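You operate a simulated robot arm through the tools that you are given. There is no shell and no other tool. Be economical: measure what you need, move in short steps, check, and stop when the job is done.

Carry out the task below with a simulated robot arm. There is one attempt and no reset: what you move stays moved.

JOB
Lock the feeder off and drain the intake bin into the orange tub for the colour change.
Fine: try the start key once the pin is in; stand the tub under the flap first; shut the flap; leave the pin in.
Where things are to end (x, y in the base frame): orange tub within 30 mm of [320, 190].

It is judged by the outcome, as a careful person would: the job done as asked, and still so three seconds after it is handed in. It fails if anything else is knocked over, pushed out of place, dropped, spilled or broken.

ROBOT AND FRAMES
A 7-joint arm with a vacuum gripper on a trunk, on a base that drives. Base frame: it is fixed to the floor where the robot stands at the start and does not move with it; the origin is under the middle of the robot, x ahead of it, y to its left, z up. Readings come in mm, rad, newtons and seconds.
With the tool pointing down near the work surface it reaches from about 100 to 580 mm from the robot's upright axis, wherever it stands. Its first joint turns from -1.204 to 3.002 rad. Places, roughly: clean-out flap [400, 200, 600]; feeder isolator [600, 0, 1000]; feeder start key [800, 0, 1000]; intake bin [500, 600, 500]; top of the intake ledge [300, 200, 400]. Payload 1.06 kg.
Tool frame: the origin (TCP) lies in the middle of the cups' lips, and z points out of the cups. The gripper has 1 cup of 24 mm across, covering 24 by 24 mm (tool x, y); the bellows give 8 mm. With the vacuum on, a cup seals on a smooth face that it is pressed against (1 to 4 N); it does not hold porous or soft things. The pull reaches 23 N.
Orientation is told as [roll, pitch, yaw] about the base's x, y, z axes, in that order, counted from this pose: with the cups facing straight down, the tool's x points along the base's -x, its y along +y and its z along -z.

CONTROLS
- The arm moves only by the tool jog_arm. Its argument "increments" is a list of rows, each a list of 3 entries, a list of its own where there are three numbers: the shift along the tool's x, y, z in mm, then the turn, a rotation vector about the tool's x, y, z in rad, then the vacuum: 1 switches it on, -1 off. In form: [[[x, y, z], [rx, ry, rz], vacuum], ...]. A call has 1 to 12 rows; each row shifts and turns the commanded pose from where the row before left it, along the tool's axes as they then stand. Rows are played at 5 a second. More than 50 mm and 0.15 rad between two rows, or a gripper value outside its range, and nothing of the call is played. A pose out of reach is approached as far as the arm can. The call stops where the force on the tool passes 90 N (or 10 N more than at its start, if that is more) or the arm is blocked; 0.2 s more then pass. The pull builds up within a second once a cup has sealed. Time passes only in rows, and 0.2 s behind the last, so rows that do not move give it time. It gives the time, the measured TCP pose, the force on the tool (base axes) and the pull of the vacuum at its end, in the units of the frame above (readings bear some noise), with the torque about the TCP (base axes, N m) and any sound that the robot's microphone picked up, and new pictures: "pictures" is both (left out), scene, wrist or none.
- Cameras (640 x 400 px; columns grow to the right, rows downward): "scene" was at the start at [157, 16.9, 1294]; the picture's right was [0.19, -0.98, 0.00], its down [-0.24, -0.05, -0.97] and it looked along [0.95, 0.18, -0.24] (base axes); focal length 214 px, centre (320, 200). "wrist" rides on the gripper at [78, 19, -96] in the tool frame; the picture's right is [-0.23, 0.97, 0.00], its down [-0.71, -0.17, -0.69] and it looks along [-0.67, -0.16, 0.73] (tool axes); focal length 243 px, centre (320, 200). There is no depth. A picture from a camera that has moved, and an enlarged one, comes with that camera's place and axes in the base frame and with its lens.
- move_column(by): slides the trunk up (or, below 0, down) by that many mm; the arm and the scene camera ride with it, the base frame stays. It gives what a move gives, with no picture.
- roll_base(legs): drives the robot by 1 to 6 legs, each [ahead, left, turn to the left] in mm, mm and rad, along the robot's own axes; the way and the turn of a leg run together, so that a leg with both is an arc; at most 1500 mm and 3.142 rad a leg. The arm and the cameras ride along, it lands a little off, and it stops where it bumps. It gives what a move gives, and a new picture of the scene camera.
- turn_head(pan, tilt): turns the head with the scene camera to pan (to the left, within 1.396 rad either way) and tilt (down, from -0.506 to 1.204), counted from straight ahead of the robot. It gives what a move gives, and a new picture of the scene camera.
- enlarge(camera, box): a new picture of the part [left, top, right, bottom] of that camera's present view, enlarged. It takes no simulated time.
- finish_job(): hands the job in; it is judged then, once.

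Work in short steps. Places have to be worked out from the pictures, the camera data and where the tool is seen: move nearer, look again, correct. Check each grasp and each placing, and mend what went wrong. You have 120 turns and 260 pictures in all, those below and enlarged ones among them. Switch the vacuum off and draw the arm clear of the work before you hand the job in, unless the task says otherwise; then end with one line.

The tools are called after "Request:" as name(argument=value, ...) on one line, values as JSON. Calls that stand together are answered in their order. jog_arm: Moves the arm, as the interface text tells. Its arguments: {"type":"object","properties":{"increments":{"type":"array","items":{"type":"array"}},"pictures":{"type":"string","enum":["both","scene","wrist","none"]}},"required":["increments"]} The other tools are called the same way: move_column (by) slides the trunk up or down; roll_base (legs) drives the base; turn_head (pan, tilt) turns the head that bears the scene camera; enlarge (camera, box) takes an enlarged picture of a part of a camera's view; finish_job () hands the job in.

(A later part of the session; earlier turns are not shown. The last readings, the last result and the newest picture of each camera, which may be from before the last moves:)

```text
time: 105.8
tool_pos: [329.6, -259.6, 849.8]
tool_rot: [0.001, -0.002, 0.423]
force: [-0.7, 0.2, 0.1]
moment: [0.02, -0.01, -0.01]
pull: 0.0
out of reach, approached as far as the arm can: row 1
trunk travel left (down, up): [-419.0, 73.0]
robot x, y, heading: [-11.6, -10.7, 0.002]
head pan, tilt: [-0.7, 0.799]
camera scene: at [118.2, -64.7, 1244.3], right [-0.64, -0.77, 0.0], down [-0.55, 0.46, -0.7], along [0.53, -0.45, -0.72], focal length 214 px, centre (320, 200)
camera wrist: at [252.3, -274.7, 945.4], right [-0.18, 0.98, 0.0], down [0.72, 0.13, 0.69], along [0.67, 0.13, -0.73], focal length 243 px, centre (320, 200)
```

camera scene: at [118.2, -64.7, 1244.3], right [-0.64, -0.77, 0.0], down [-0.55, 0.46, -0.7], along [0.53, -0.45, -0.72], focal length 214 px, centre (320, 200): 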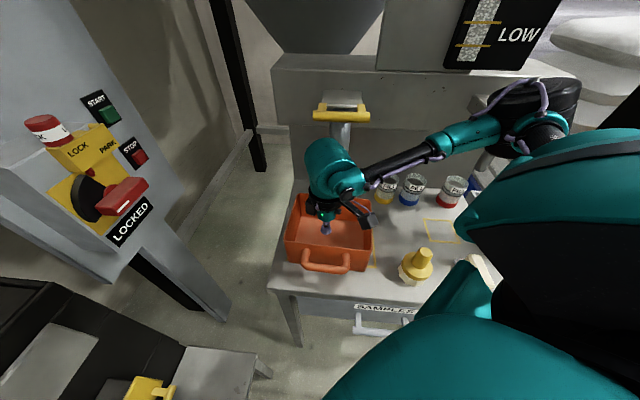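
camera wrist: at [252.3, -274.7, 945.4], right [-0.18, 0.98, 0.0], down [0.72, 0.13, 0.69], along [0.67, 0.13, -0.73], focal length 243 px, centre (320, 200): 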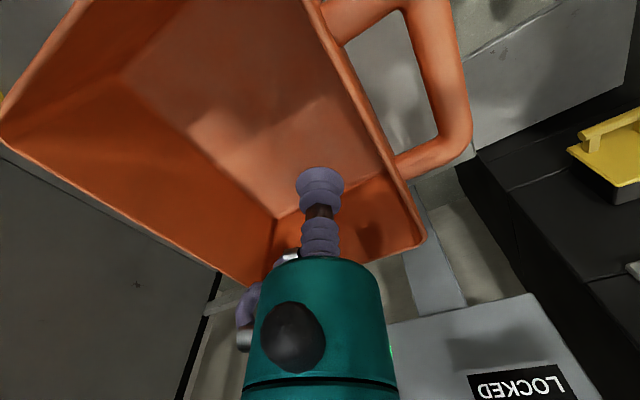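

The arm can't come nearer (shoulder side limit), but the base can drag. I'll lower the cup to mid-wall height inside the tub, then drive back along the bench normal so the cup pulls the front wall about 50 mm.

Request:
jog_arm(increments=[[[0, 0, 20], [0, 0, 0], -1], [[0, 0, 20], [0, 0, 0], -1], [[0, 0, 17], [0, 0, 0], -1], [[0, 0, 0], [0, 0, 0], -1]], pictures="none")

Request:
roll_base(legs=[[-45, 47, 0]])

```text
time: 106.8
tool_pos: [332.2, -261.4, 793.1]
tool_rot: [0.0, -0.002, 0.423]
force: [0.2, 0.1, -1.1]
moment: [0.0, -0.01, -0.02]
pull: 0.0
trunk travel left (down, up): [-419.0, 73.0]
robot x, y, heading: [-8.0, -14.9, 0.007]
head pan, tilt: [-0.7, 0.799]
```

```text
time: 107.8
tool_pos: [287.2, -212.8, 795.0]
tool_rot: [0.001, -0.003, 0.424]
force: [-0.1, -0.6, 1.0]
moment: [-0.04, 0.01, 0.02]
pull: 0.0
trunk travel left (down, up): [-419.0, 73.0]
robot x, y, heading: [-54.4, 34.4, 0.005]
head pan, tilt: [-0.7, 0.799]
camera scene: at [73.2, -16.4, 1244.3], right [-0.64, -0.77, 0.0], down [-0.55, 0.46, -0.7], along [0.54, -0.45, -0.72], focal length 214 px, centre (320, 200)
```

scene: 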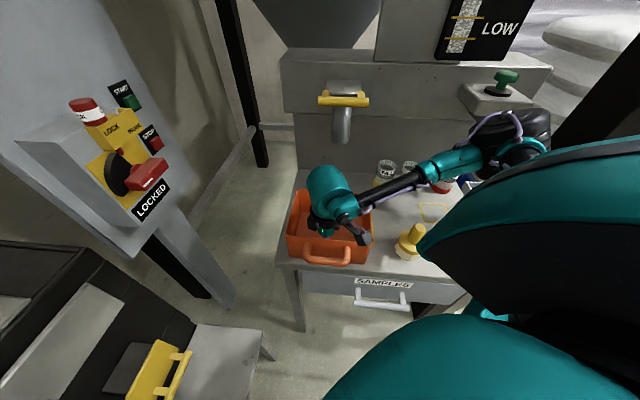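

The tub moved. I'll raise the tool and look at how the tub stands.

Request:
jog_arm(increments=[[[0, -6, -40], [0, 0, 0], -1], [[0, 0, -40], [0, 0, 0], -1], [[0, 0, -40], [0, 0, 0], -1], [[0, 0, 0], [0, 0, 0], -1]])

Request:
enlarge(camera="scene", box=[220, 80, 460, 320])

```text
time: 108.8
tool_pos: [289.7, -219.2, 914.4]
tool_rot: [-0.002, 0.0, 0.423]
force: [0.1, 0.4, -0.3]
moment: [0.04, 0.0, -0.02]
pull: 0.1
trunk travel left (down, up): [-419.0, 73.0]
robot x, y, heading: [-52.1, 39.1, 0.004]
head pan, tilt: [-0.7, 0.799]
camera scene: at [73.8, -17.0, 1244.2], right [-0.64, -0.77, 0.0], down [-0.55, 0.46, -0.7], along [0.53, -0.45, -0.72], focal length 214 px, centre (320, 200)
camera wrist: at [210.7, -234.6, 1010.1], right [-0.18, 0.98, 0.0], down [0.72, 0.13, 0.69], along [0.67, 0.13, -0.73], focal length 243 px, centre (320, 200)
```

scene: 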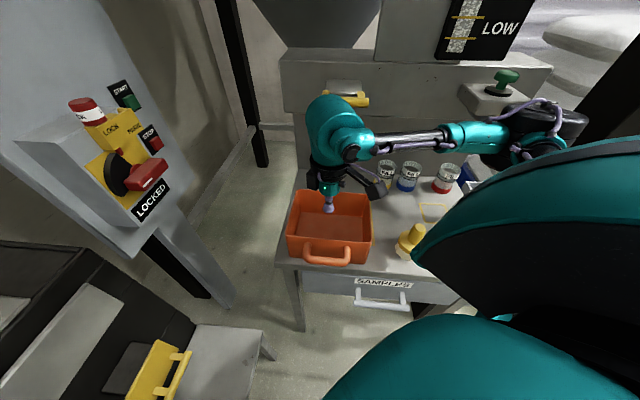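
wrist: 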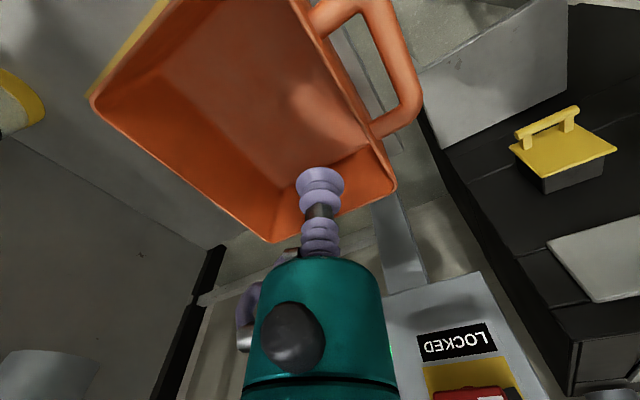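

```text
1.67 times, centred on (340, 200) of scene
camera zoom: at [73.8, -17.0, 1244.2], right [-0.64, -0.77, 0.0], down [-0.55, 0.46, -0.7], along [0.53, -0.45, -0.72], focal length 358 px, centre (287, 200)
```

zoom: 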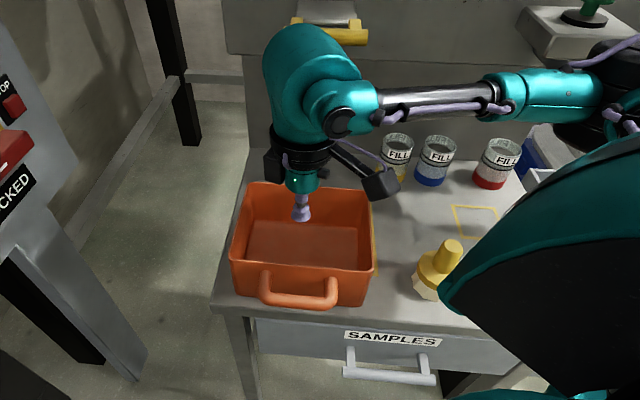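

The tub's centre is now about (318, −261), free of the spout handle. I'll move over the centre and go down inside.

Request:
jog_arm(increments=[[[-7.6, -26.3, 0], [0, 0, 0], -1], [[-7.6, -26.3, 0], [0, 0, 0], -1], [[0, 0, 40], [0, 0, 0], -1], [[0, 0, 40], [0, 0, 0], -1], [[0, 0, 30], [0, 0, 0], -1], [[0, 0, 20], [0, 0, 0], -1], [[0, 0, 10], [0, 0, 0], -1], [[0, 0, 0], [0, 0, 0], -1]])

```text
time: 110.6
tool_pos: [325.1, -260.2, 775.9]
tool_rot: [0.0, 0.0, 0.422]
force: [0.8, 0.0, 0.9]
moment: [0.01, -0.01, 0.0]
pull: 0.1
trunk travel left (down, up): [-419.0, 73.0]
robot x, y, heading: [-51.6, 35.3, 0.004]
head pan, tilt: [-0.7, 0.799]
camera scene: at [73.8, -16.9, 1244.3], right [-0.64, -0.77, 0.0], down [-0.55, 0.46, -0.7], along [0.53, -0.45, -0.72], focal length 214 px, centre (320, 200)
camera wrist: at [246.3, -275.2, 872.0], right [-0.18, 0.98, 0.0], down [0.72, 0.13, 0.69], along [0.67, 0.13, -0.73], focal length 243 px, centre (320, 200)
```

scene: 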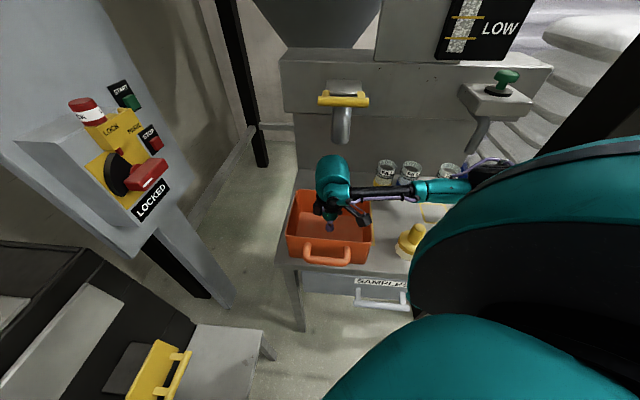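
wrist: 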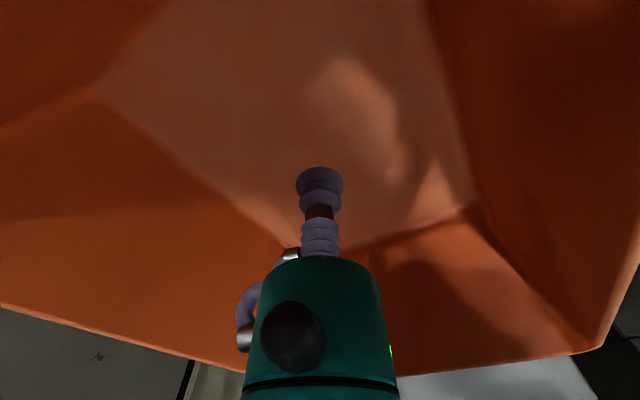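

Request:
jog_arm(increments=[[[0, 0, 12], [0, 0, 0], 1], [[0, 0, 6], [0, 0, 0], 1], [[0, 0, 5], [0, 0, 0], 1], [[0, 0, 4], [0, 0, 0], 1], [[0, 0, 3], [0, 0, 0], 1], [[0, 0, 0], [0, 0, 0], 1], [[0, 0, 0], [0, 0, 0], 1]], pictures="none")

```text
time: 112.2
tool_pos: [326.8, -260.5, 744.9]
tool_rot: [-0.002, -0.005, 0.423]
force: [2.0, -2.4, 12.6]
moment: [0.0, 0.03, 0.06]
pull: 22.5
trunk travel left (down, up): [-419.0, 73.0]
robot x, y, heading: [-52.1, 37.2, 0.003]
head pan, tilt: [-0.7, 0.799]
```

Sealed (pull 22.5 N). Lift gently and check.

Request:
jog_arm(increments=[[[0, 0, -6], [0, 0, 0], 1], [[0, 0, -8], [0, 0, 0], 1], [[0, 0, -10], [0, 0, 0], 1], [[0, 0, -15], [0, 0, 0], 1], [[0, 0, 0], [0, 0, 0], 1]])

```text
time: 113.4
tool_pos: [325.1, -260.9, 783.6]
tool_rot: [-0.001, 0.002, 0.422]
force: [-0.7, -0.1, -2.7]
moment: [0.0, -0.02, -0.06]
pull: 23.2
trunk travel left (down, up): [-419.0, 73.0]
robot x, y, heading: [-56.5, 33.8, 0.004]
head pan, tilt: [-0.7, 0.799]
camera scene: at [73.9, -17.0, 1244.2], right [-0.64, -0.77, 0.0], down [-0.55, 0.46, -0.7], along [0.53, -0.45, -0.72], focal length 214 px, centre (320, 200)
camera wrist: at [246.5, -275.3, 879.3], right [-0.18, 0.98, 0.0], down [0.72, 0.13, 0.69], along [0.67, 0.13, -0.73], focal length 243 px, centre (320, 200)
```

scene: 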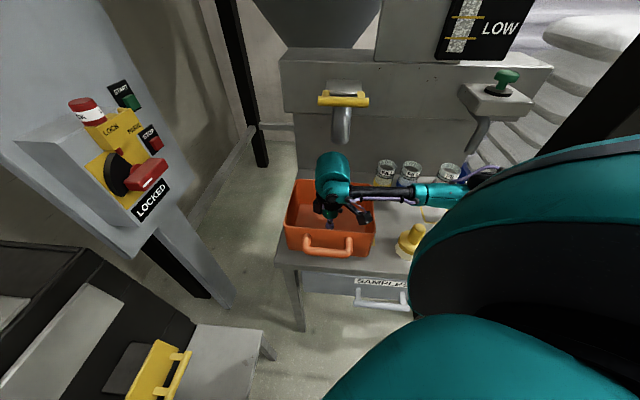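
wrist: 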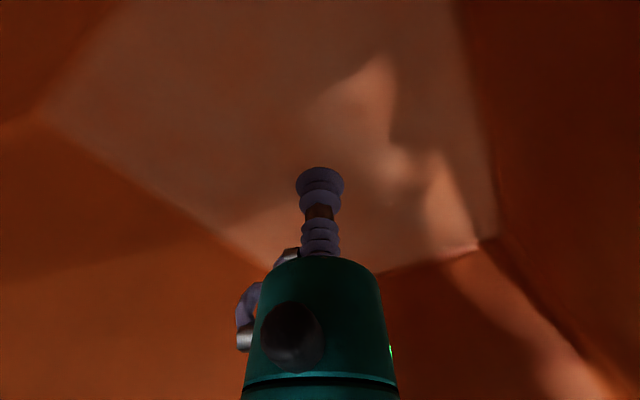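

The tub is held level (about 0.27 kg). I'll back the base away from the bench and panel, then turn left in steps.

Request:
roll_base(legs=[[-28, 29, 0], [-130, 0, 0]])

Request:
turn_head(pan=0.5, tilt=0.7)

```text
time: 115.2
tool_pos: [165.4, -231.0, 782.0]
tool_rot: [0.001, -0.002, 0.422]
force: [-0.5, 0.1, -2.3]
moment: [-0.01, -0.02, -0.02]
pull: 23.3
trunk travel left (down, up): [-419.0, 73.0]
robot x, y, heading: [-212.1, 63.6, 0.001]
head pan, tilt: [-0.7, 0.799]
camera scene: at [-87.1, 11.3, 1244.3], right [-0.64, -0.77, 0.0], down [-0.55, 0.46, -0.7], along [0.54, -0.45, -0.72], focal length 214 px, centre (320, 200)
```

scene: 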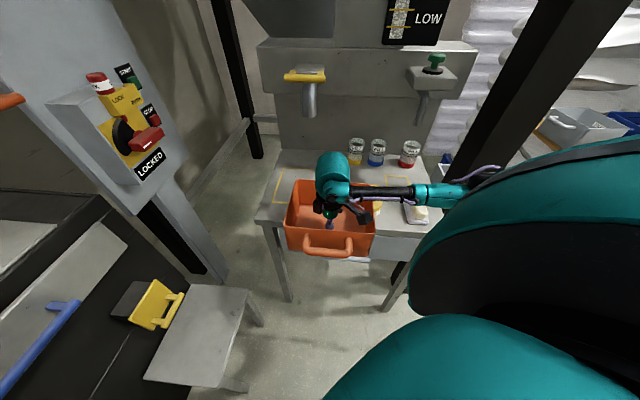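

```text
time: 116.6
tool_pos: [164.7, -231.4, 784.4]
tool_rot: [0.0, 0.0, 0.424]
force: [0.0, -0.7, -3.0]
moment: [-0.03, -0.02, 0.01]
pull: 23.0
trunk travel left (down, up): [-419.0, 73.0]
robot x, y, heading: [-208.5, 65.1, 0.006]
head pan, tilt: [0.499, 0.7]
camera scene: at [-74.0, 103.9, 1252.5], right [0.48, -0.88, 0.0], down [-0.56, -0.31, -0.76], along [0.67, 0.37, -0.64], focal length 214 px, centre (320, 200)
```

scene: 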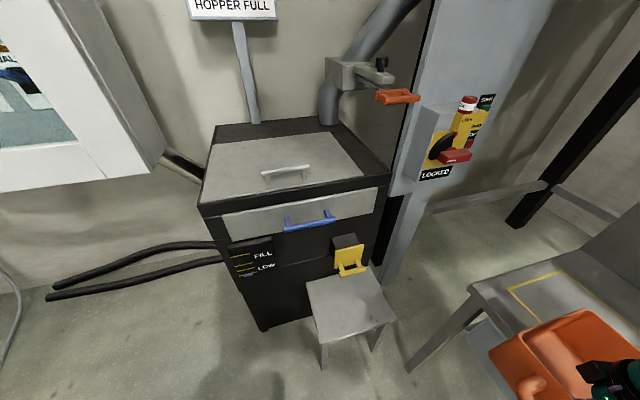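

Request:
enlarge(camera="scene", box=[210, 200, 430, 360])

```text
2.50 times, centred on (320, 280) of scene
camera zoom: at [-74.0, 103.9, 1252.5], right [0.48, -0.88, 0.0], down [-0.56, -0.31, -0.76], along [0.67, 0.37, -0.64], focal length 536 px, centre (320, 0)
```

zoom: 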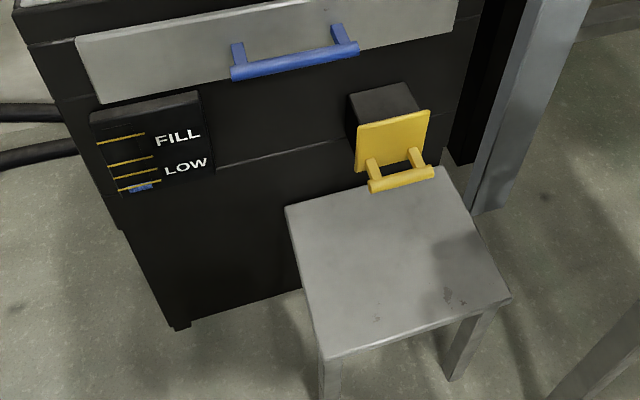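

I worked out the ledge (centre about (337, 199), z≈390) and the flap handle (n≈405 from origin along the bin normal, z≈548). I'll turn the base 0.8 rad left to carry the tub over in front of the ledge.

Request:
roll_base(legs=[[0, 0, 0.8]])

Request:
turn_head(pan=-0.1, tilt=0.8)

```text
time: 119.0
tool_pos: [262.9, 121.9, 783.4]
tool_rot: [0.0, -0.001, 1.206]
force: [0.6, 0.2, -2.9]
moment: [0.0, -0.01, 0.0]
pull: 22.8
trunk travel left (down, up): [-419.0, 73.0]
robot x, y, heading: [-215.6, 61.4, 0.79]
head pan, tilt: [0.499, 0.7]
camera scene: at [-143.8, 190.3, 1252.5], right [0.96, -0.28, 0.0], down [-0.18, -0.62, -0.76], along [0.21, 0.73, -0.64], focal length 214 px, centre (320, 200)
```

scene: 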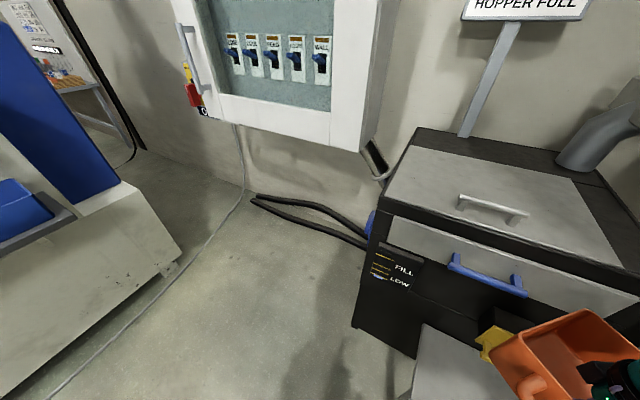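

```text
time: 120.0
tool_pos: [263.7, 121.5, 783.2]
tool_rot: [0.0, 0.0, 1.208]
force: [-1.0, -0.1, -1.9]
moment: [-0.02, -0.04, -0.01]
pull: 22.9
trunk travel left (down, up): [-419.0, 73.0]
robot x, y, heading: [-214.7, 65.3, 0.785]
head pan, tilt: [-0.099, 0.799]
camera scene: at [-105.4, 160.1, 1244.2], right [0.64, -0.77, 0.0], down [-0.55, -0.46, -0.7], along [0.54, 0.44, -0.72], focal length 214 px, centre (320, 200)
```

scene: 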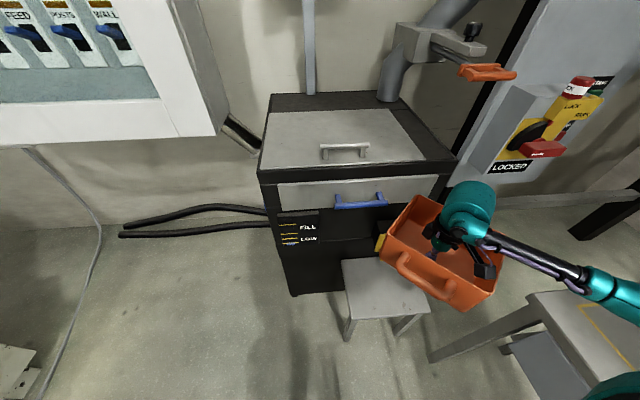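

Rotate the tub by +0.87 rad so its long side is parallel to the bin and its handle faces out.

Request:
jog_arm(increments=[[[0, 0, 0], [0, 0, -0.145], 1], [[0, 0, 0], [0, 0, -0.145], 1], [[0, 0, 0], [0, 0, -0.145], 1], [[0, 0, 0], [0, 0, -0.145], 1], [[0, 0, 0], [0, 0, -0.145], 1], [[0, 0, 0], [0, 0, -0.145], 1], [[0, 0, 0], [0, 0, 0], 1]], pictures="scene")

```text
time: 121.6
tool_pos: [262.5, 122.6, 783.8]
tool_rot: [-0.001, -0.001, 2.08]
force: [-0.2, -0.9, -2.7]
moment: [0.04, 0.01, 0.03]
pull: 22.8
trunk travel left (down, up): [-419.0, 73.0]
robot x, y, heading: [-214.1, 61.1, 0.79]
head pan, tilt: [-0.099, 0.799]
camera scene: at [-105.3, 160.0, 1244.2], right [0.64, -0.77, 0.0], down [-0.55, -0.46, -0.7], along [0.54, 0.44, -0.72], focal length 214 px, centre (320, 200)
```

scene: 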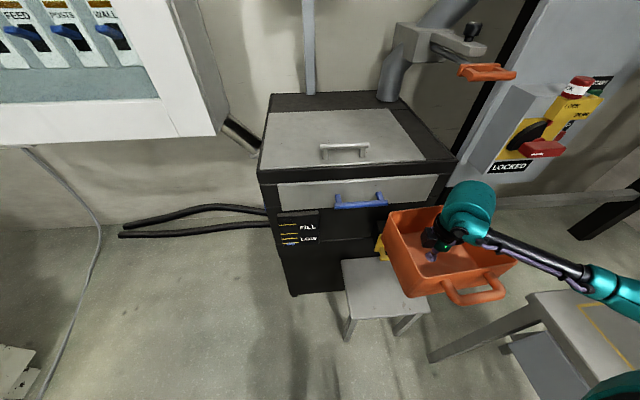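

Before lowering I'll check the elbow's clearance to the bench on the right.

Request:
turn_head(pan=-0.8, tilt=0.9)

```text
time: 122.7
tool_pos: [262.2, 121.5, 783.1]
tool_rot: [-0.001, 0.001, 2.078]
force: [0.3, -0.1, -2.0]
moment: [0.01, -0.02, 0.0]
pull: 22.9
trunk travel left (down, up): [-419.0, 73.0]
robot x, y, heading: [-213.2, 61.4, 0.79]
head pan, tilt: [-0.799, 0.901]
camera scene: at [-92.1, 108.0, 1236.3], right [-0.01, -1.0, 0.0], down [-0.78, 0.01, -0.62], along [0.62, -0.01, -0.78], focal length 214 px, centre (320, 200)
```

scene: 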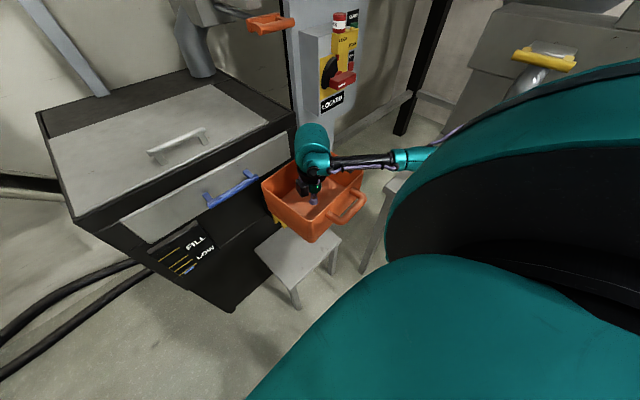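

The elbow would come down on the bench there. I'll relocate the base to the left side of the ledge (about (−150, 215), heading 0.1), so the elbow stays over open floor.

Request:
roll_base(legs=[[0, 0, -0.69], [79, 145, 0]])

Request:
turn_head(pan=-0.2, tilt=0.9)

```text
time: 126.0
tool_pos: [252.1, -47.4, 783.5]
tool_rot: [-0.001, 0.001, 1.379]
force: [0.1, -0.4, -2.1]
moment: [0.01, -0.02, -0.01]
pull: 22.9
trunk travel left (down, up): [-419.0, 73.0]
robot x, y, heading: [-150.2, 215.4, 0.087]
head pan, tilt: [-0.799, 0.901]
camera scene: at [-26.9, 172.2, 1236.3], right [-0.65, -0.76, 0.0], down [-0.59, 0.51, -0.62], along [0.47, -0.41, -0.78], focal length 214 px, centre (320, 200)
```

scene: 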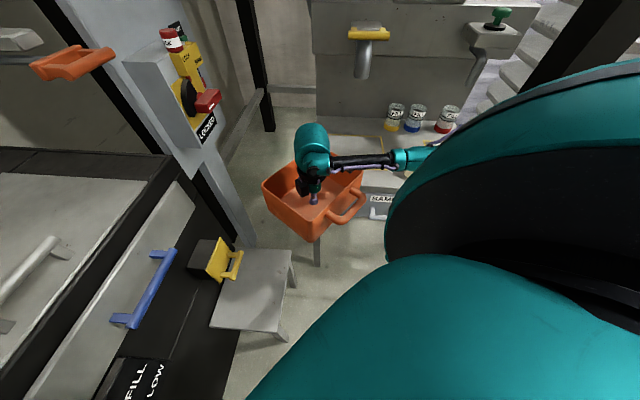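

```text
time: 127.0
tool_pos: [253.0, -47.0, 782.9]
tool_rot: [0.002, -0.002, 1.379]
force: [0.1, 1.0, -3.1]
moment: [-0.01, -0.02, -0.03]
pull: 23.1
trunk travel left (down, up): [-419.0, 73.0]
robot x, y, heading: [-151.8, 215.9, 0.09]
head pan, tilt: [-0.201, 0.901]
camera scene: at [-9.3, 212.4, 1236.3], right [-0.11, -0.99, 0.0], down [-0.78, 0.09, -0.62], along [0.62, -0.07, -0.78], focal length 214 px, centre (320, 200)
```

scene: 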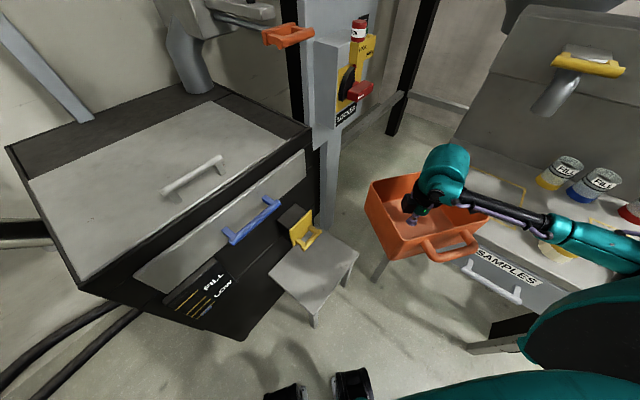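

Good view. Rotate the tub by +0.70 and carry it to just in front of the flap over the ledge (tool at about (274, 151)).

Request:
jog_arm(increments=[[[0, 0, 0], [0, 0, -0.14], 1], [[0, 0, 0], [0, 0, -0.14], 1], [[0, 0, 0], [0, 0, -0.14], 1], [[0, 0, 0], [0, 0, -0.14], 1], [[0, 0, 0], [0, 0, -0.14], 1], [[-32.5, -22.9, 0], [0, 0, 0], 1], [[-32.5, -22.9, 0], [0, 0, 0], 1], [[-32.5, -22.9, 0], [0, 0, 0], 1], [[-32.5, -22.9, 0], [0, 0, 0], 1], [[-32.5, -22.9, 0], [0, 0, 0], 1], [[0, 0, 0], [0, 0, 0], 1]], pictures="scene")

```text
time: 129.4
tool_pos: [272.3, 149.5, 780.4]
tool_rot: [0.0, 0.0, 2.081]
force: [1.1, -0.5, -3.3]
moment: [0.01, -0.03, -0.03]
pull: 23.2
trunk travel left (down, up): [-419.0, 73.0]
robot x, y, heading: [-149.2, 216.2, 0.088]
head pan, tilt: [-0.201, 0.901]
camera scene: at [-9.3, 212.4, 1236.3], right [-0.11, -0.99, 0.0], down [-0.78, 0.09, -0.62], along [0.62, -0.07, -0.78], focal length 214 px, centre (320, 200)
```

scene: 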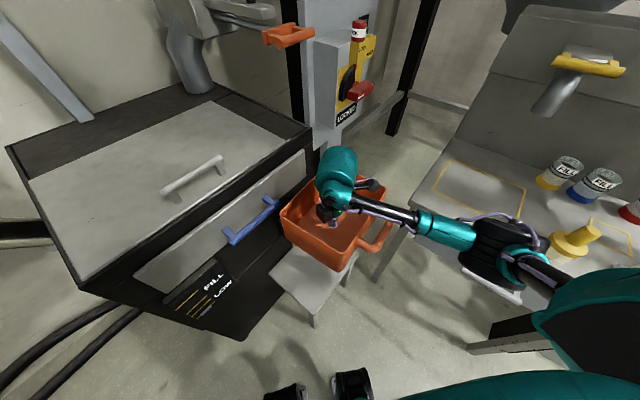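

The elbow is well clear of the bench now. Lower the trunk in steps.

Request:
move_column(by=-150)

Request:
turn_head(pan=-0.2, tilt=0.9)

```text
time: 131.2
tool_pos: [273.8, 152.2, 633.8]
tool_rot: [-0.002, -0.002, 2.08]
force: [-0.1, 1.5, -1.7]
moment: [0.02, -0.05, 0.0]
pull: 22.7
trunk travel left (down, up): [-269.0, 223.0]
robot x, y, heading: [-151.5, 217.6, 0.09]
head pan, tilt: [-0.201, 0.901]
```

```text
time: 131.8
tool_pos: [273.8, 149.6, 633.7]
tool_rot: [-0.001, 0.001, 2.079]
force: [0.9, -0.9, -1.5]
moment: [0.01, 0.0, 0.02]
pull: 23.4
trunk travel left (down, up): [-269.0, 223.0]
robot x, y, heading: [-145.9, 214.9, 0.09]
head pan, tilt: [-0.201, 0.901]
camera scene: at [33.5, 216.3, 1081.0], right [-0.11, -0.99, 0.0], down [-0.78, 0.09, -0.62], along [0.62, -0.07, -0.78], focal length 214 px, centre (320, 200)
```

scene: 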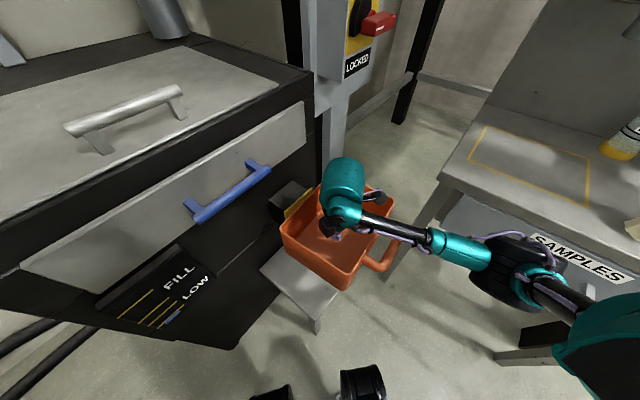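

Request:
move_column(by=-120)

Request:
turn_head(pan=-0.2, tilt=0.8)

```text
time: 133.3
tool_pos: [273.4, 150.4, 513.4]
tool_rot: [0.0, 0.0, 2.08]
force: [-1.7, -1.4, -3.2]
moment: [0.1, -0.07, -0.05]
pull: 23.3
trunk travel left (down, up): [-149.0, 343.0]
robot x, y, heading: [-148.6, 212.3, 0.088]
head pan, tilt: [-0.201, 0.901]
```

```text
time: 133.9
tool_pos: [273.1, 150.3, 513.5]
tool_rot: [0.0, 0.001, 2.078]
force: [-0.5, -0.7, -3.4]
moment: [0.13, -0.11, -0.04]
pull: 22.6
trunk travel left (down, up): [-149.0, 343.0]
robot x, y, heading: [-149.1, 215.5, 0.093]
head pan, tilt: [-0.201, 0.799]
camera scene: at [74.5, 218.9, 961.7], right [-0.11, -0.99, 0.0], down [-0.71, 0.08, -0.7], along [0.69, -0.08, -0.72], focal length 214 px, centre (320, 200)
```

scene: 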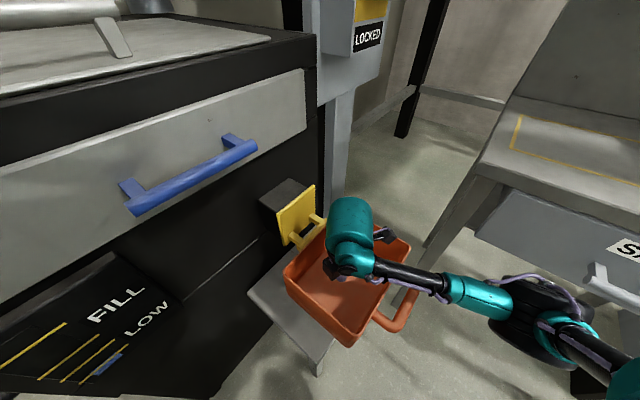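

Request:
enlarge(camera="scene", box=[240, 160, 440, 360])

```text
2.00 times, centred on (340, 260) of scene
camera zoom: at [74.5, 218.9, 961.7], right [-0.11, -0.99, 0.0], down [-0.71, 0.08, -0.7], along [0.69, -0.08, -0.72], focal length 429 px, centre (280, 80)
```

zoom: 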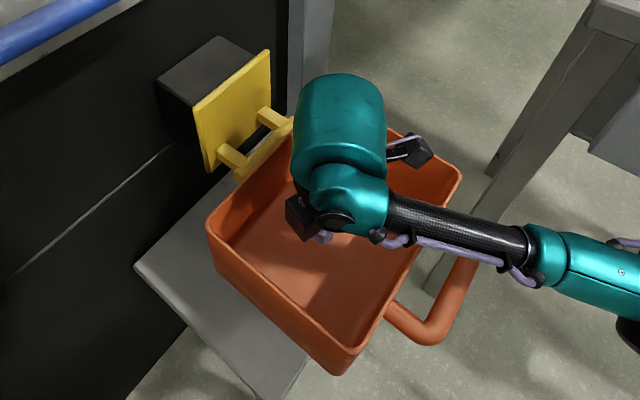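

Tub centre reads about (260, 142), clear of the flap handle. Continue lowering 80 mm.

Request:
move_column(by=-80)

Request:
enlarge(camera="scene", box=[200, 140, 440, 380])

```text
time: 135.1
tool_pos: [272.3, 149.9, 434.6]
tool_rot: [-0.001, -0.001, 2.08]
force: [-0.1, -0.2, -2.3]
moment: [0.01, -0.06, 0.0]
pull: 22.6
trunk travel left (down, up): [-69.0, 423.0]
robot x, y, heading: [-144.7, 217.0, 0.086]
head pan, tilt: [-0.201, 0.799]
```

```text
1.67 times, centred on (320, 260) of scene
camera zoom: at [104.2, 221.6, 870.5], right [-0.11, -0.99, 0.0], down [-0.71, 0.08, -0.7], along [0.69, -0.08, -0.72], focal length 358 px, centre (320, 100)
```

zoom: 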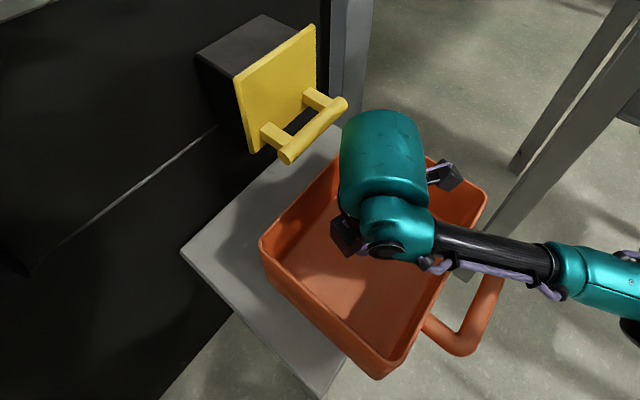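

Clear. Shift 25 mm toward the bin and 8 mm right, then descend gently to find the ledge.

Request:
jog_arm(increments=[[[0.5, -13, 0], [0, 0, 0], 1], [[0.5, -13, 0], [0, 0, 0], 1], [[0, 0, 8], [0, 0, 0], 1], [[0, 0, 8], [0, 0, 0], 1], [[0, 0, 0], [0, 0, 0], 1]])

```text
time: 136.3
tool_pos: [296.4, 161.8, 417.0]
tool_rot: [0.001, 0.001, 2.078]
force: [0.1, 0.2, -0.2]
moment: [-0.08, 0.09, 0.01]
pull: 22.7
trunk travel left (down, up): [-69.0, 423.0]
robot x, y, heading: [-146.4, 216.4, 0.087]
head pan, tilt: [-0.201, 0.799]
camera scene: at [104.2, 221.6, 870.5], right [-0.11, -0.99, 0.0], down [-0.71, 0.08, -0.7], along [0.69, -0.08, -0.72], focal length 214 px, centre (320, 200)
camera wrist: at [317.7, 84.3, 513.4], right [-0.96, -0.27, 0.0], down [-0.19, 0.7, 0.69], along [-0.18, 0.66, -0.73], focal length 243 px, centre (320, 200)
```

scene: 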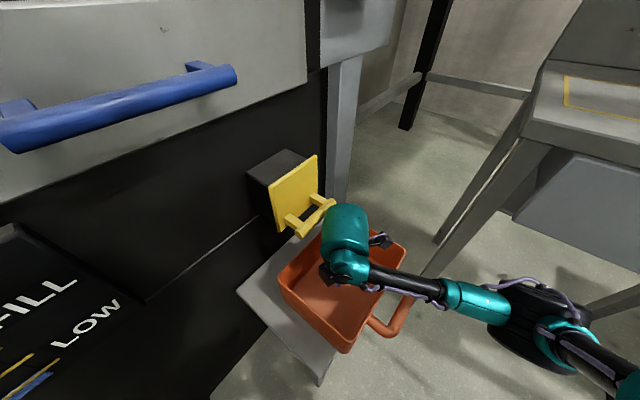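
wrist: 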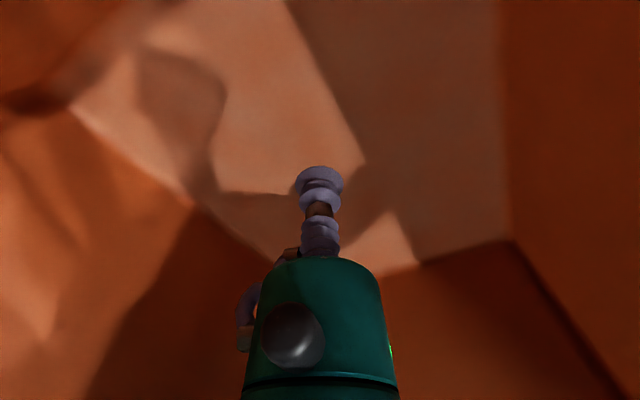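

The weight is nearly off: the tub is touching the ledge. Press slightly, release, and rise out of it.

Request:
jog_arm(increments=[[[0, 0, 2], [0, 0, 0], 1], [[0, 0, 2], [0, 0, 0], 1], [[0, 0, 0], [0, 0, 0], 1]], pictures="none")

```text
time: 137.1
tool_pos: [296.9, 161.6, 414.3]
tool_rot: [-0.001, 0.0, 2.079]
force: [-5.0, -0.7, 14.5]
moment: [0.0, 0.02, 0.09]
pull: 22.8
trunk travel left (down, up): [-69.0, 423.0]
robot x, y, heading: [-151.0, 219.8, 0.093]
head pan, tilt: [-0.201, 0.799]
```

Firmly on the ledge. With light pressure, I'll slide it about 14 mm further in before releasing.

Request:
jog_arm(increments=[[[0, 0, -2], [0, 0, 0], 1], [[-1.9, -6.7, 0], [0, 0, 0], 1], [[-1.9, -6.7, 0], [0, 0, 0], 1], [[0, 0, 0], [0, 0, 0], 1]], pictures="scene")

Request:
enlarge(camera="scene", box=[220, 140, 440, 380])

```text
time: 138.1
tool_pos: [296.6, 166.1, 414.3]
tool_rot: [0.004, -0.004, 2.076]
force: [-0.5, 0.0, -1.6]
moment: [-0.02, 0.0, -0.06]
pull: 23.0
trunk travel left (down, up): [-69.0, 423.0]
robot x, y, heading: [-151.3, 214.5, 0.088]
head pan, tilt: [-0.201, 0.799]
camera scene: at [97.2, 214.0, 872.2], right [-0.12, -0.99, -0.01], down [-0.71, 0.09, -0.7], along [0.7, -0.08, -0.71], focal length 214 px, centre (320, 200)
```

scene: 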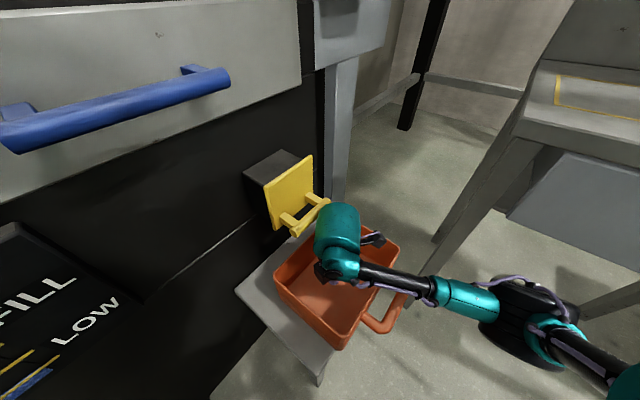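

```text
1.67 times, centred on (330, 260) of scene
camera zoom: at [97.2, 214.0, 872.2], right [-0.12, -0.99, -0.01], down [-0.71, 0.09, -0.7], along [0.7, -0.08, -0.71], focal length 358 px, centre (303, 100)
```

zoom: 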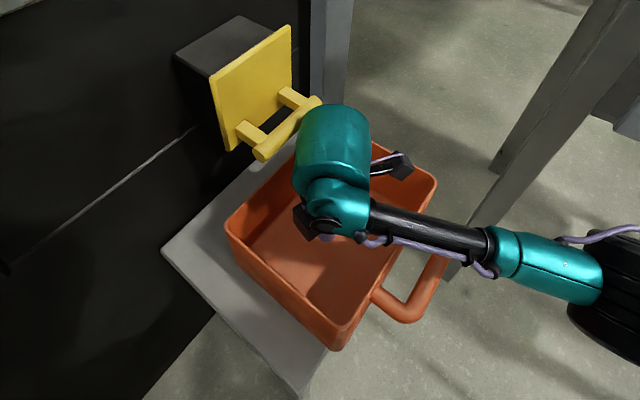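

The wrist is touching the flap handle, so that's as far as it goes this way. Release, back off, and rise.

Request:
jog_arm(increments=[[[1.9, 6.7, 1], [0, 0, 0], 1], [[0, 0, 0], [0, 0, 0], -1], [[0, 0, 0], [0, 0, 0], -1], [[0, 0, 0], [0, 0, 0], -1], [[2, 7, -4], [0, 0, 0], -1], [[6, 20, -6], [0, 0, 0], -1], [[0, 0, -20], [0, 0, 0], -1], [[0, 0, -40], [0, 0, 0], -1], [[0, 0, -40], [0, 0, 0], -1], [[0, 0, 0], [0, 0, 0], -1]])

Request:
enlarge(camera="scene", box=[220, 140, 440, 380])

```text
time: 140.3
tool_pos: [281.7, 148.2, 524.9]
tool_rot: [0.0, 0.001, 2.08]
force: [0.3, 0.7, -0.2]
moment: [0.0, 0.01, 0.02]
pull: 0.1
trunk travel left (down, up): [-69.0, 423.0]
robot x, y, heading: [-150.3, 218.9, 0.09]
head pan, tilt: [-0.201, 0.799]
camera scene: at [104.1, 221.6, 870.5], right [-0.11, -0.99, 0.0], down [-0.71, 0.08, -0.7], along [0.69, -0.08, -0.72], focal length 214 px, centre (320, 200)
camera wrist: at [304.0, 70.4, 622.5], right [-0.96, -0.27, 0.0], down [-0.19, 0.7, 0.69], along [-0.18, 0.66, -0.73], focal length 243 px, centre (320, 200)
```

scene: 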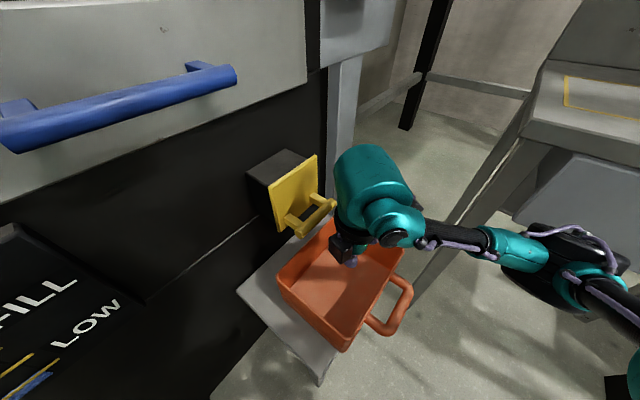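
wrist: 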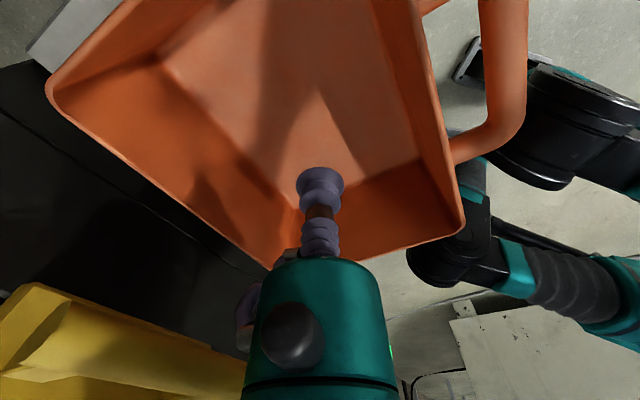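

```text
1.67 times, centred on (330, 260) of scene
camera zoom: at [104.1, 221.6, 870.5], right [-0.11, -0.99, 0.0], down [-0.71, 0.08, -0.7], along [0.69, -0.08, -0.72], focal length 358 px, centre (303, 100)
```

zoom: 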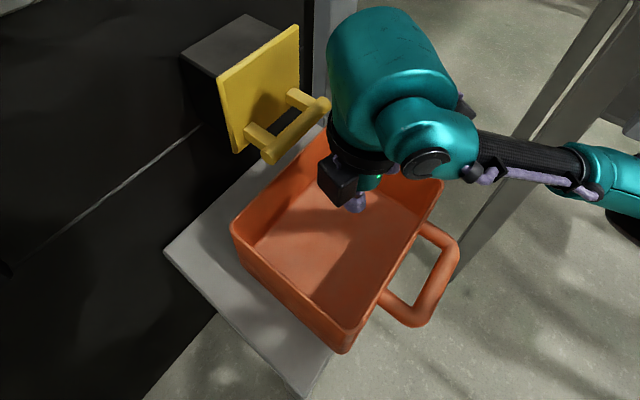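

The tub is standing on the ledge at about (292, 157). I'll nudge it about 35 mm further in by pushing on its handle from the front.

Request:
jog_arm(increments=[[[0, 0, -35], [0, 0, 0], -1], [[13.6, 44.3, 0], [0, 0, 0], -1], [[13.6, 44.3, 0], [0, 0, 0], -1], [[13.6, 44.3, 0], [0, 0, 0], -1], [[0, 0, 45], [0, 0, 0], -1], [[0, 0, 45], [0, 0, 0], -1], [[0, 0, 0], [0, 0, 0], -1]])

```text
time: 141.9
tool_pos: [275.1, 140.0, 472.3]
tool_rot: [0.0, 0.001, 2.08]
force: [0.1, -0.3, 0.0]
moment: [-0.01, 0.01, 0.01]
pull: 0.0
out of reach, approached as far as the arm can: row 2, 3, 4
trunk travel left (down, up): [-69.0, 423.0]
robot x, y, heading: [-150.2, 213.0, 0.091]
head pan, tilt: [-0.201, 0.799]
camera scene: at [104.2, 221.6, 870.5], right [-0.11, -0.99, 0.0], down [-0.71, 0.08, -0.7], along [0.69, -0.08, -0.72], focal length 214 px, centre (320, 200)
camera wrist: at [298.1, 62.9, 567.2], right [-0.96, -0.27, 0.0], down [-0.2, 0.7, 0.69], along [-0.18, 0.66, -0.73], focal length 243 px, centre (320, 200)
```

scene: 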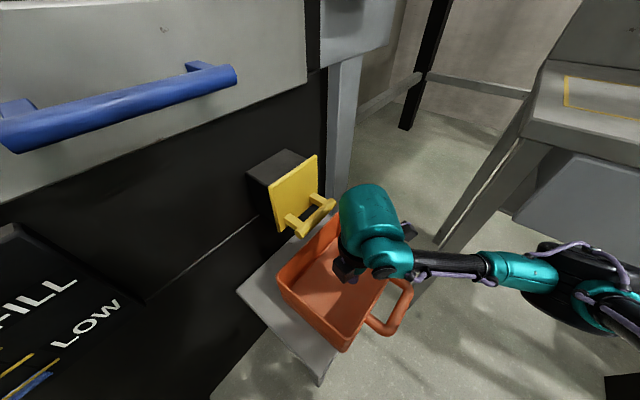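
wrist: 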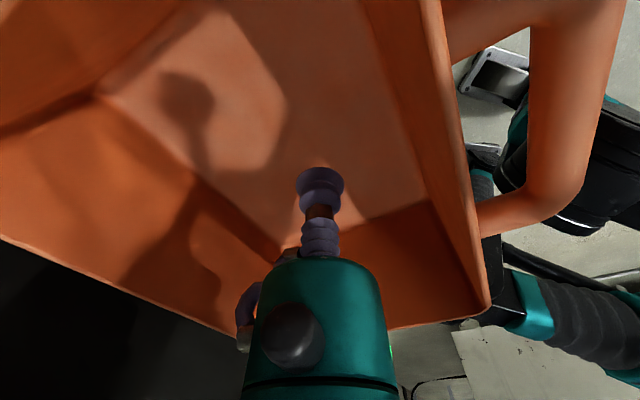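

The wrist yaw is at its limit here. I'll rise and unwind the wrist by −2.65 rad for a comfortable posture.

Request:
jog_arm(increments=[[[0, 0, -45], [0, 0, 0], -1], [[0, 0, -45], [0, 0, 0], -1], [[0, 0, 0], [0, 0, 0.147], -1], [[0, 0, 0], [0, 0, 0.147], -1], [[0, 0, 0], [0, 0, 0.147], -1], [[0, 0, 0], [0, 0, 0.147], -1], [[0, 0, 0], [0, 0, 0.147], -1], [[0, 0, 0], [0, 0, 0.147], -1], [[0, 0, 0], [0, 0, 0.147], -1], [[0, 0, 0], [0, 0, 0.147], -1], [[0, 0, 0], [0, 0, 0.147], -1], [[0, 0, 0], [0, 0, 0.147], -1]], pictures="none")

Request:
jog_arm(increments=[[[0, 0, 0], [0, 0, 0.147], -1], [[0, 0, 0], [0, 0, 0.147], -1], [[0, 0, 0], [0, 0, 0.147], -1], [[0, 0, 0], [0, 0, 0.147], -1], [[0, 0, 0], [0, 0, 0.147], -1], [[0, 0, 0], [0, 0, 0], -1]])

```text
time: 144.5
tool_pos: [275.3, 138.0, 561.0]
tool_rot: [0.002, 0.001, 0.605]
force: [0.3, 0.2, 0.3]
moment: [0.01, -0.02, 0.01]
pull: 0.1
trunk travel left (down, up): [-69.0, 423.0]
robot x, y, heading: [-152.7, 216.1, 0.088]
head pan, tilt: [-0.201, 0.799]
```

```text
time: 145.9
tool_pos: [276.4, 138.0, 562.3]
tool_rot: [-0.001, 0.001, -0.127]
force: [-0.1, 0.7, 0.3]
moment: [0.0, 0.03, 0.01]
pull: 0.1
trunk travel left (down, up): [-69.0, 423.0]
robot x, y, heading: [-148.8, 216.0, 0.09]
head pan, tilt: [-0.201, 0.799]
camera scene: at [104.2, 221.6, 870.5], right [-0.11, -0.99, 0.0], down [-0.71, 0.08, -0.7], along [0.69, -0.08, -0.72], focal length 214 px, centre (320, 200)
camera wrist: at [200.8, 167.0, 657.4], right [0.36, 0.93, 0.0], down [0.68, -0.26, 0.69], along [0.64, -0.24, -0.73], focal length 243 px, centre (320, 200)
```

scene: 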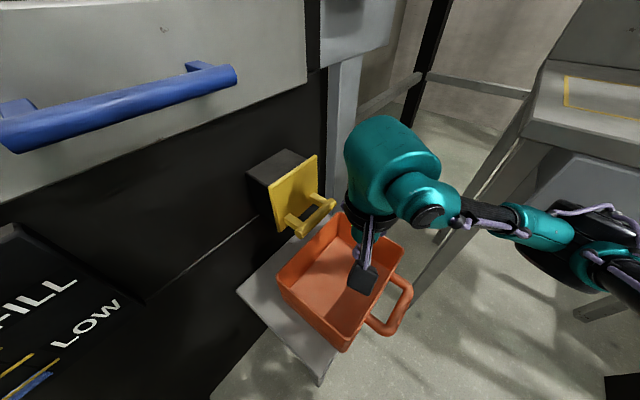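
wrist: 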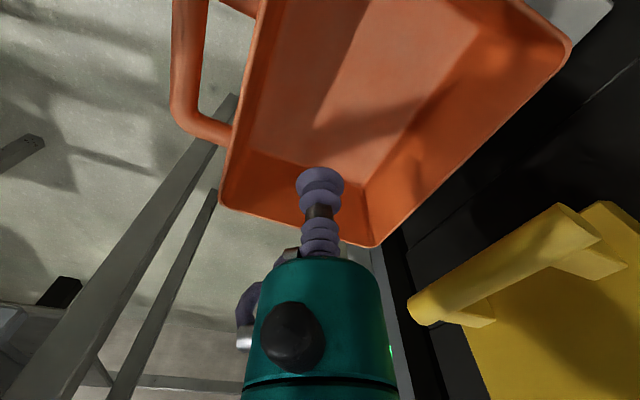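

Request:
jog_arm(increments=[[[22, -28.2, 0], [0, 0, 0], -1], [[22, -28.2, 0], [0, 0, 0], -1], [[22, -28.2, 0], [0, 0, 0], -1], [[22, -28.2, 0], [0, 0, 0], -1], [[0, 0, 0], [0, 0, 0], -1]])

```text
time: 147.1
tool_pos: [286.1, 111.5, 555.5]
tool_rot: [0.0, 0.0, -0.124]
force: [-1.2, -0.7, 0.3]
moment: [-0.01, -0.01, 0.03]
pull: 0.0
out of reach, approached as far as the arm can: row 1, 2, 3, 4
trunk travel left (down, up): [-69.0, 423.0]
robot x, y, heading: [-150.5, 217.5, 0.091]
head pan, tilt: [-0.201, 0.799]
camera scene: at [104.2, 221.6, 870.5], right [-0.11, -0.99, 0.0], down [-0.71, 0.08, -0.7], along [0.69, -0.08, -0.72], focal length 214 px, centre (320, 200)
camera wrist: at [212.2, 140.0, 650.8], right [0.36, 0.93, 0.0], down [0.68, -0.26, 0.69], along [0.64, -0.24, -0.73], focal length 243 px, centre (320, 200)
```

scene: 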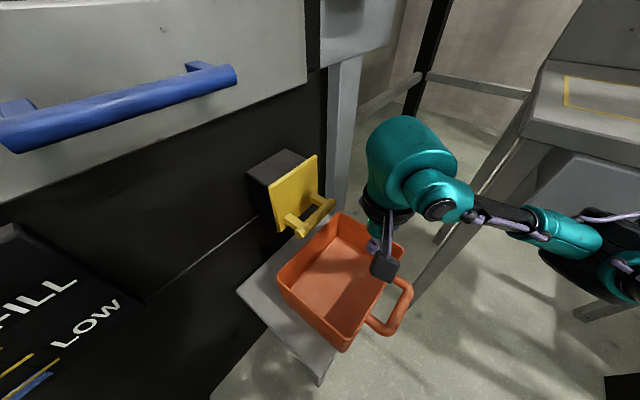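
wrist: 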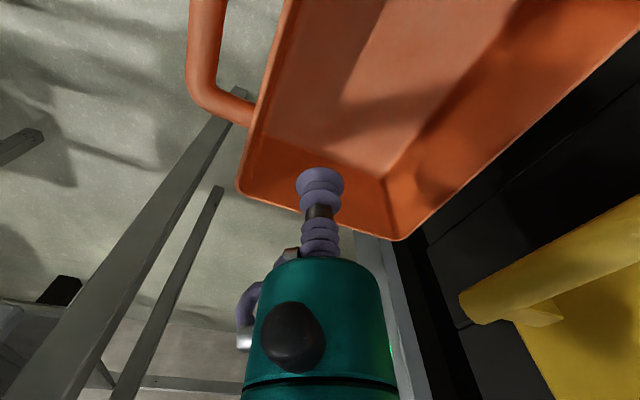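

The shoulder is too close because the torso leans forward when low. I'll back the base off so the tool comes in front of the tub.

Request:
roll_base(legs=[[-106, -56, 0]])

Request:
jog_arm(increments=[[[0, 0, 30], [0, 0, 0], -1], [[0, 0, 30], [0, 0, 0], -1], [[0, 0, 28], [0, 0, 0], -1], [[0, 0, 0], [0, 0, 0], -1]])

```text
time: 148.2
tool_pos: [216.1, 82.1, 558.4]
tool_rot: [0.002, -0.012, -0.111]
force: [-0.7, 0.4, 0.4]
moment: [-0.01, -0.01, -0.02]
pull: 0.1
trunk travel left (down, up): [-69.0, 423.0]
robot x, y, heading: [-221.0, 176.3, 0.099]
head pan, tilt: [-0.201, 0.799]
stopped in leg 1: the robot was blocked; the commanded pose is now the measured one
camera scene: at [30.0, 189.0, 872.2], right [-0.1, -0.99, 0.01], down [-0.71, 0.07, -0.7], along [0.7, -0.08, -0.71], focal length 214 px, centre (320, 200)
```

scene: 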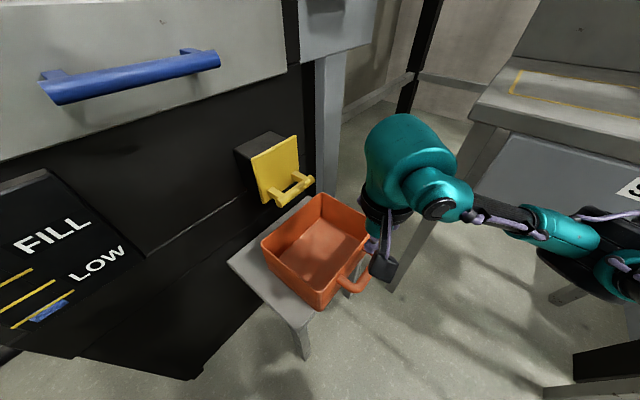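

```text
time: 149.2
tool_pos: [221.5, 81.3, 464.5]
tool_rot: [0.009, -0.004, -0.11]
force: [-0.4, 0.3, -0.4]
moment: [-0.02, 0.0, -0.01]
pull: 0.1
trunk travel left (down, up): [-69.0, 423.0]
robot x, y, heading: [-218.5, 176.2, 0.097]
head pan, tilt: [-0.201, 0.799]
camera scene: at [36.0, 183.4, 870.4], right [-0.1, -0.99, 0.0], down [-0.71, 0.07, -0.7], along [0.69, -0.07, -0.72], focal length 214 px, centre (320, 200)
camera wrist: at [146.0, 107.1, 560.8], right [0.34, 0.94, 0.01], down [0.68, -0.25, 0.69], along [0.65, -0.23, -0.73], focal length 243 px, centre (320, 200)
```

scene: 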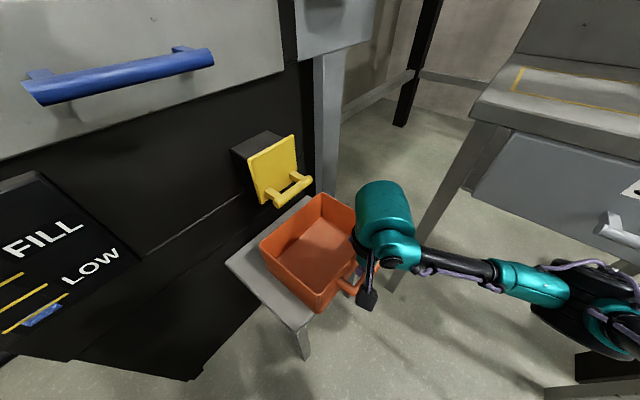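
wrist: 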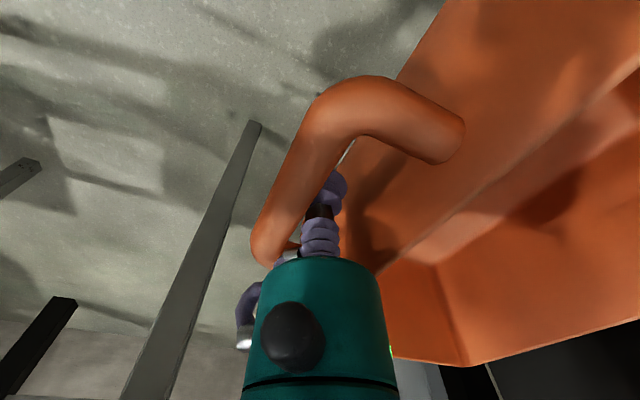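

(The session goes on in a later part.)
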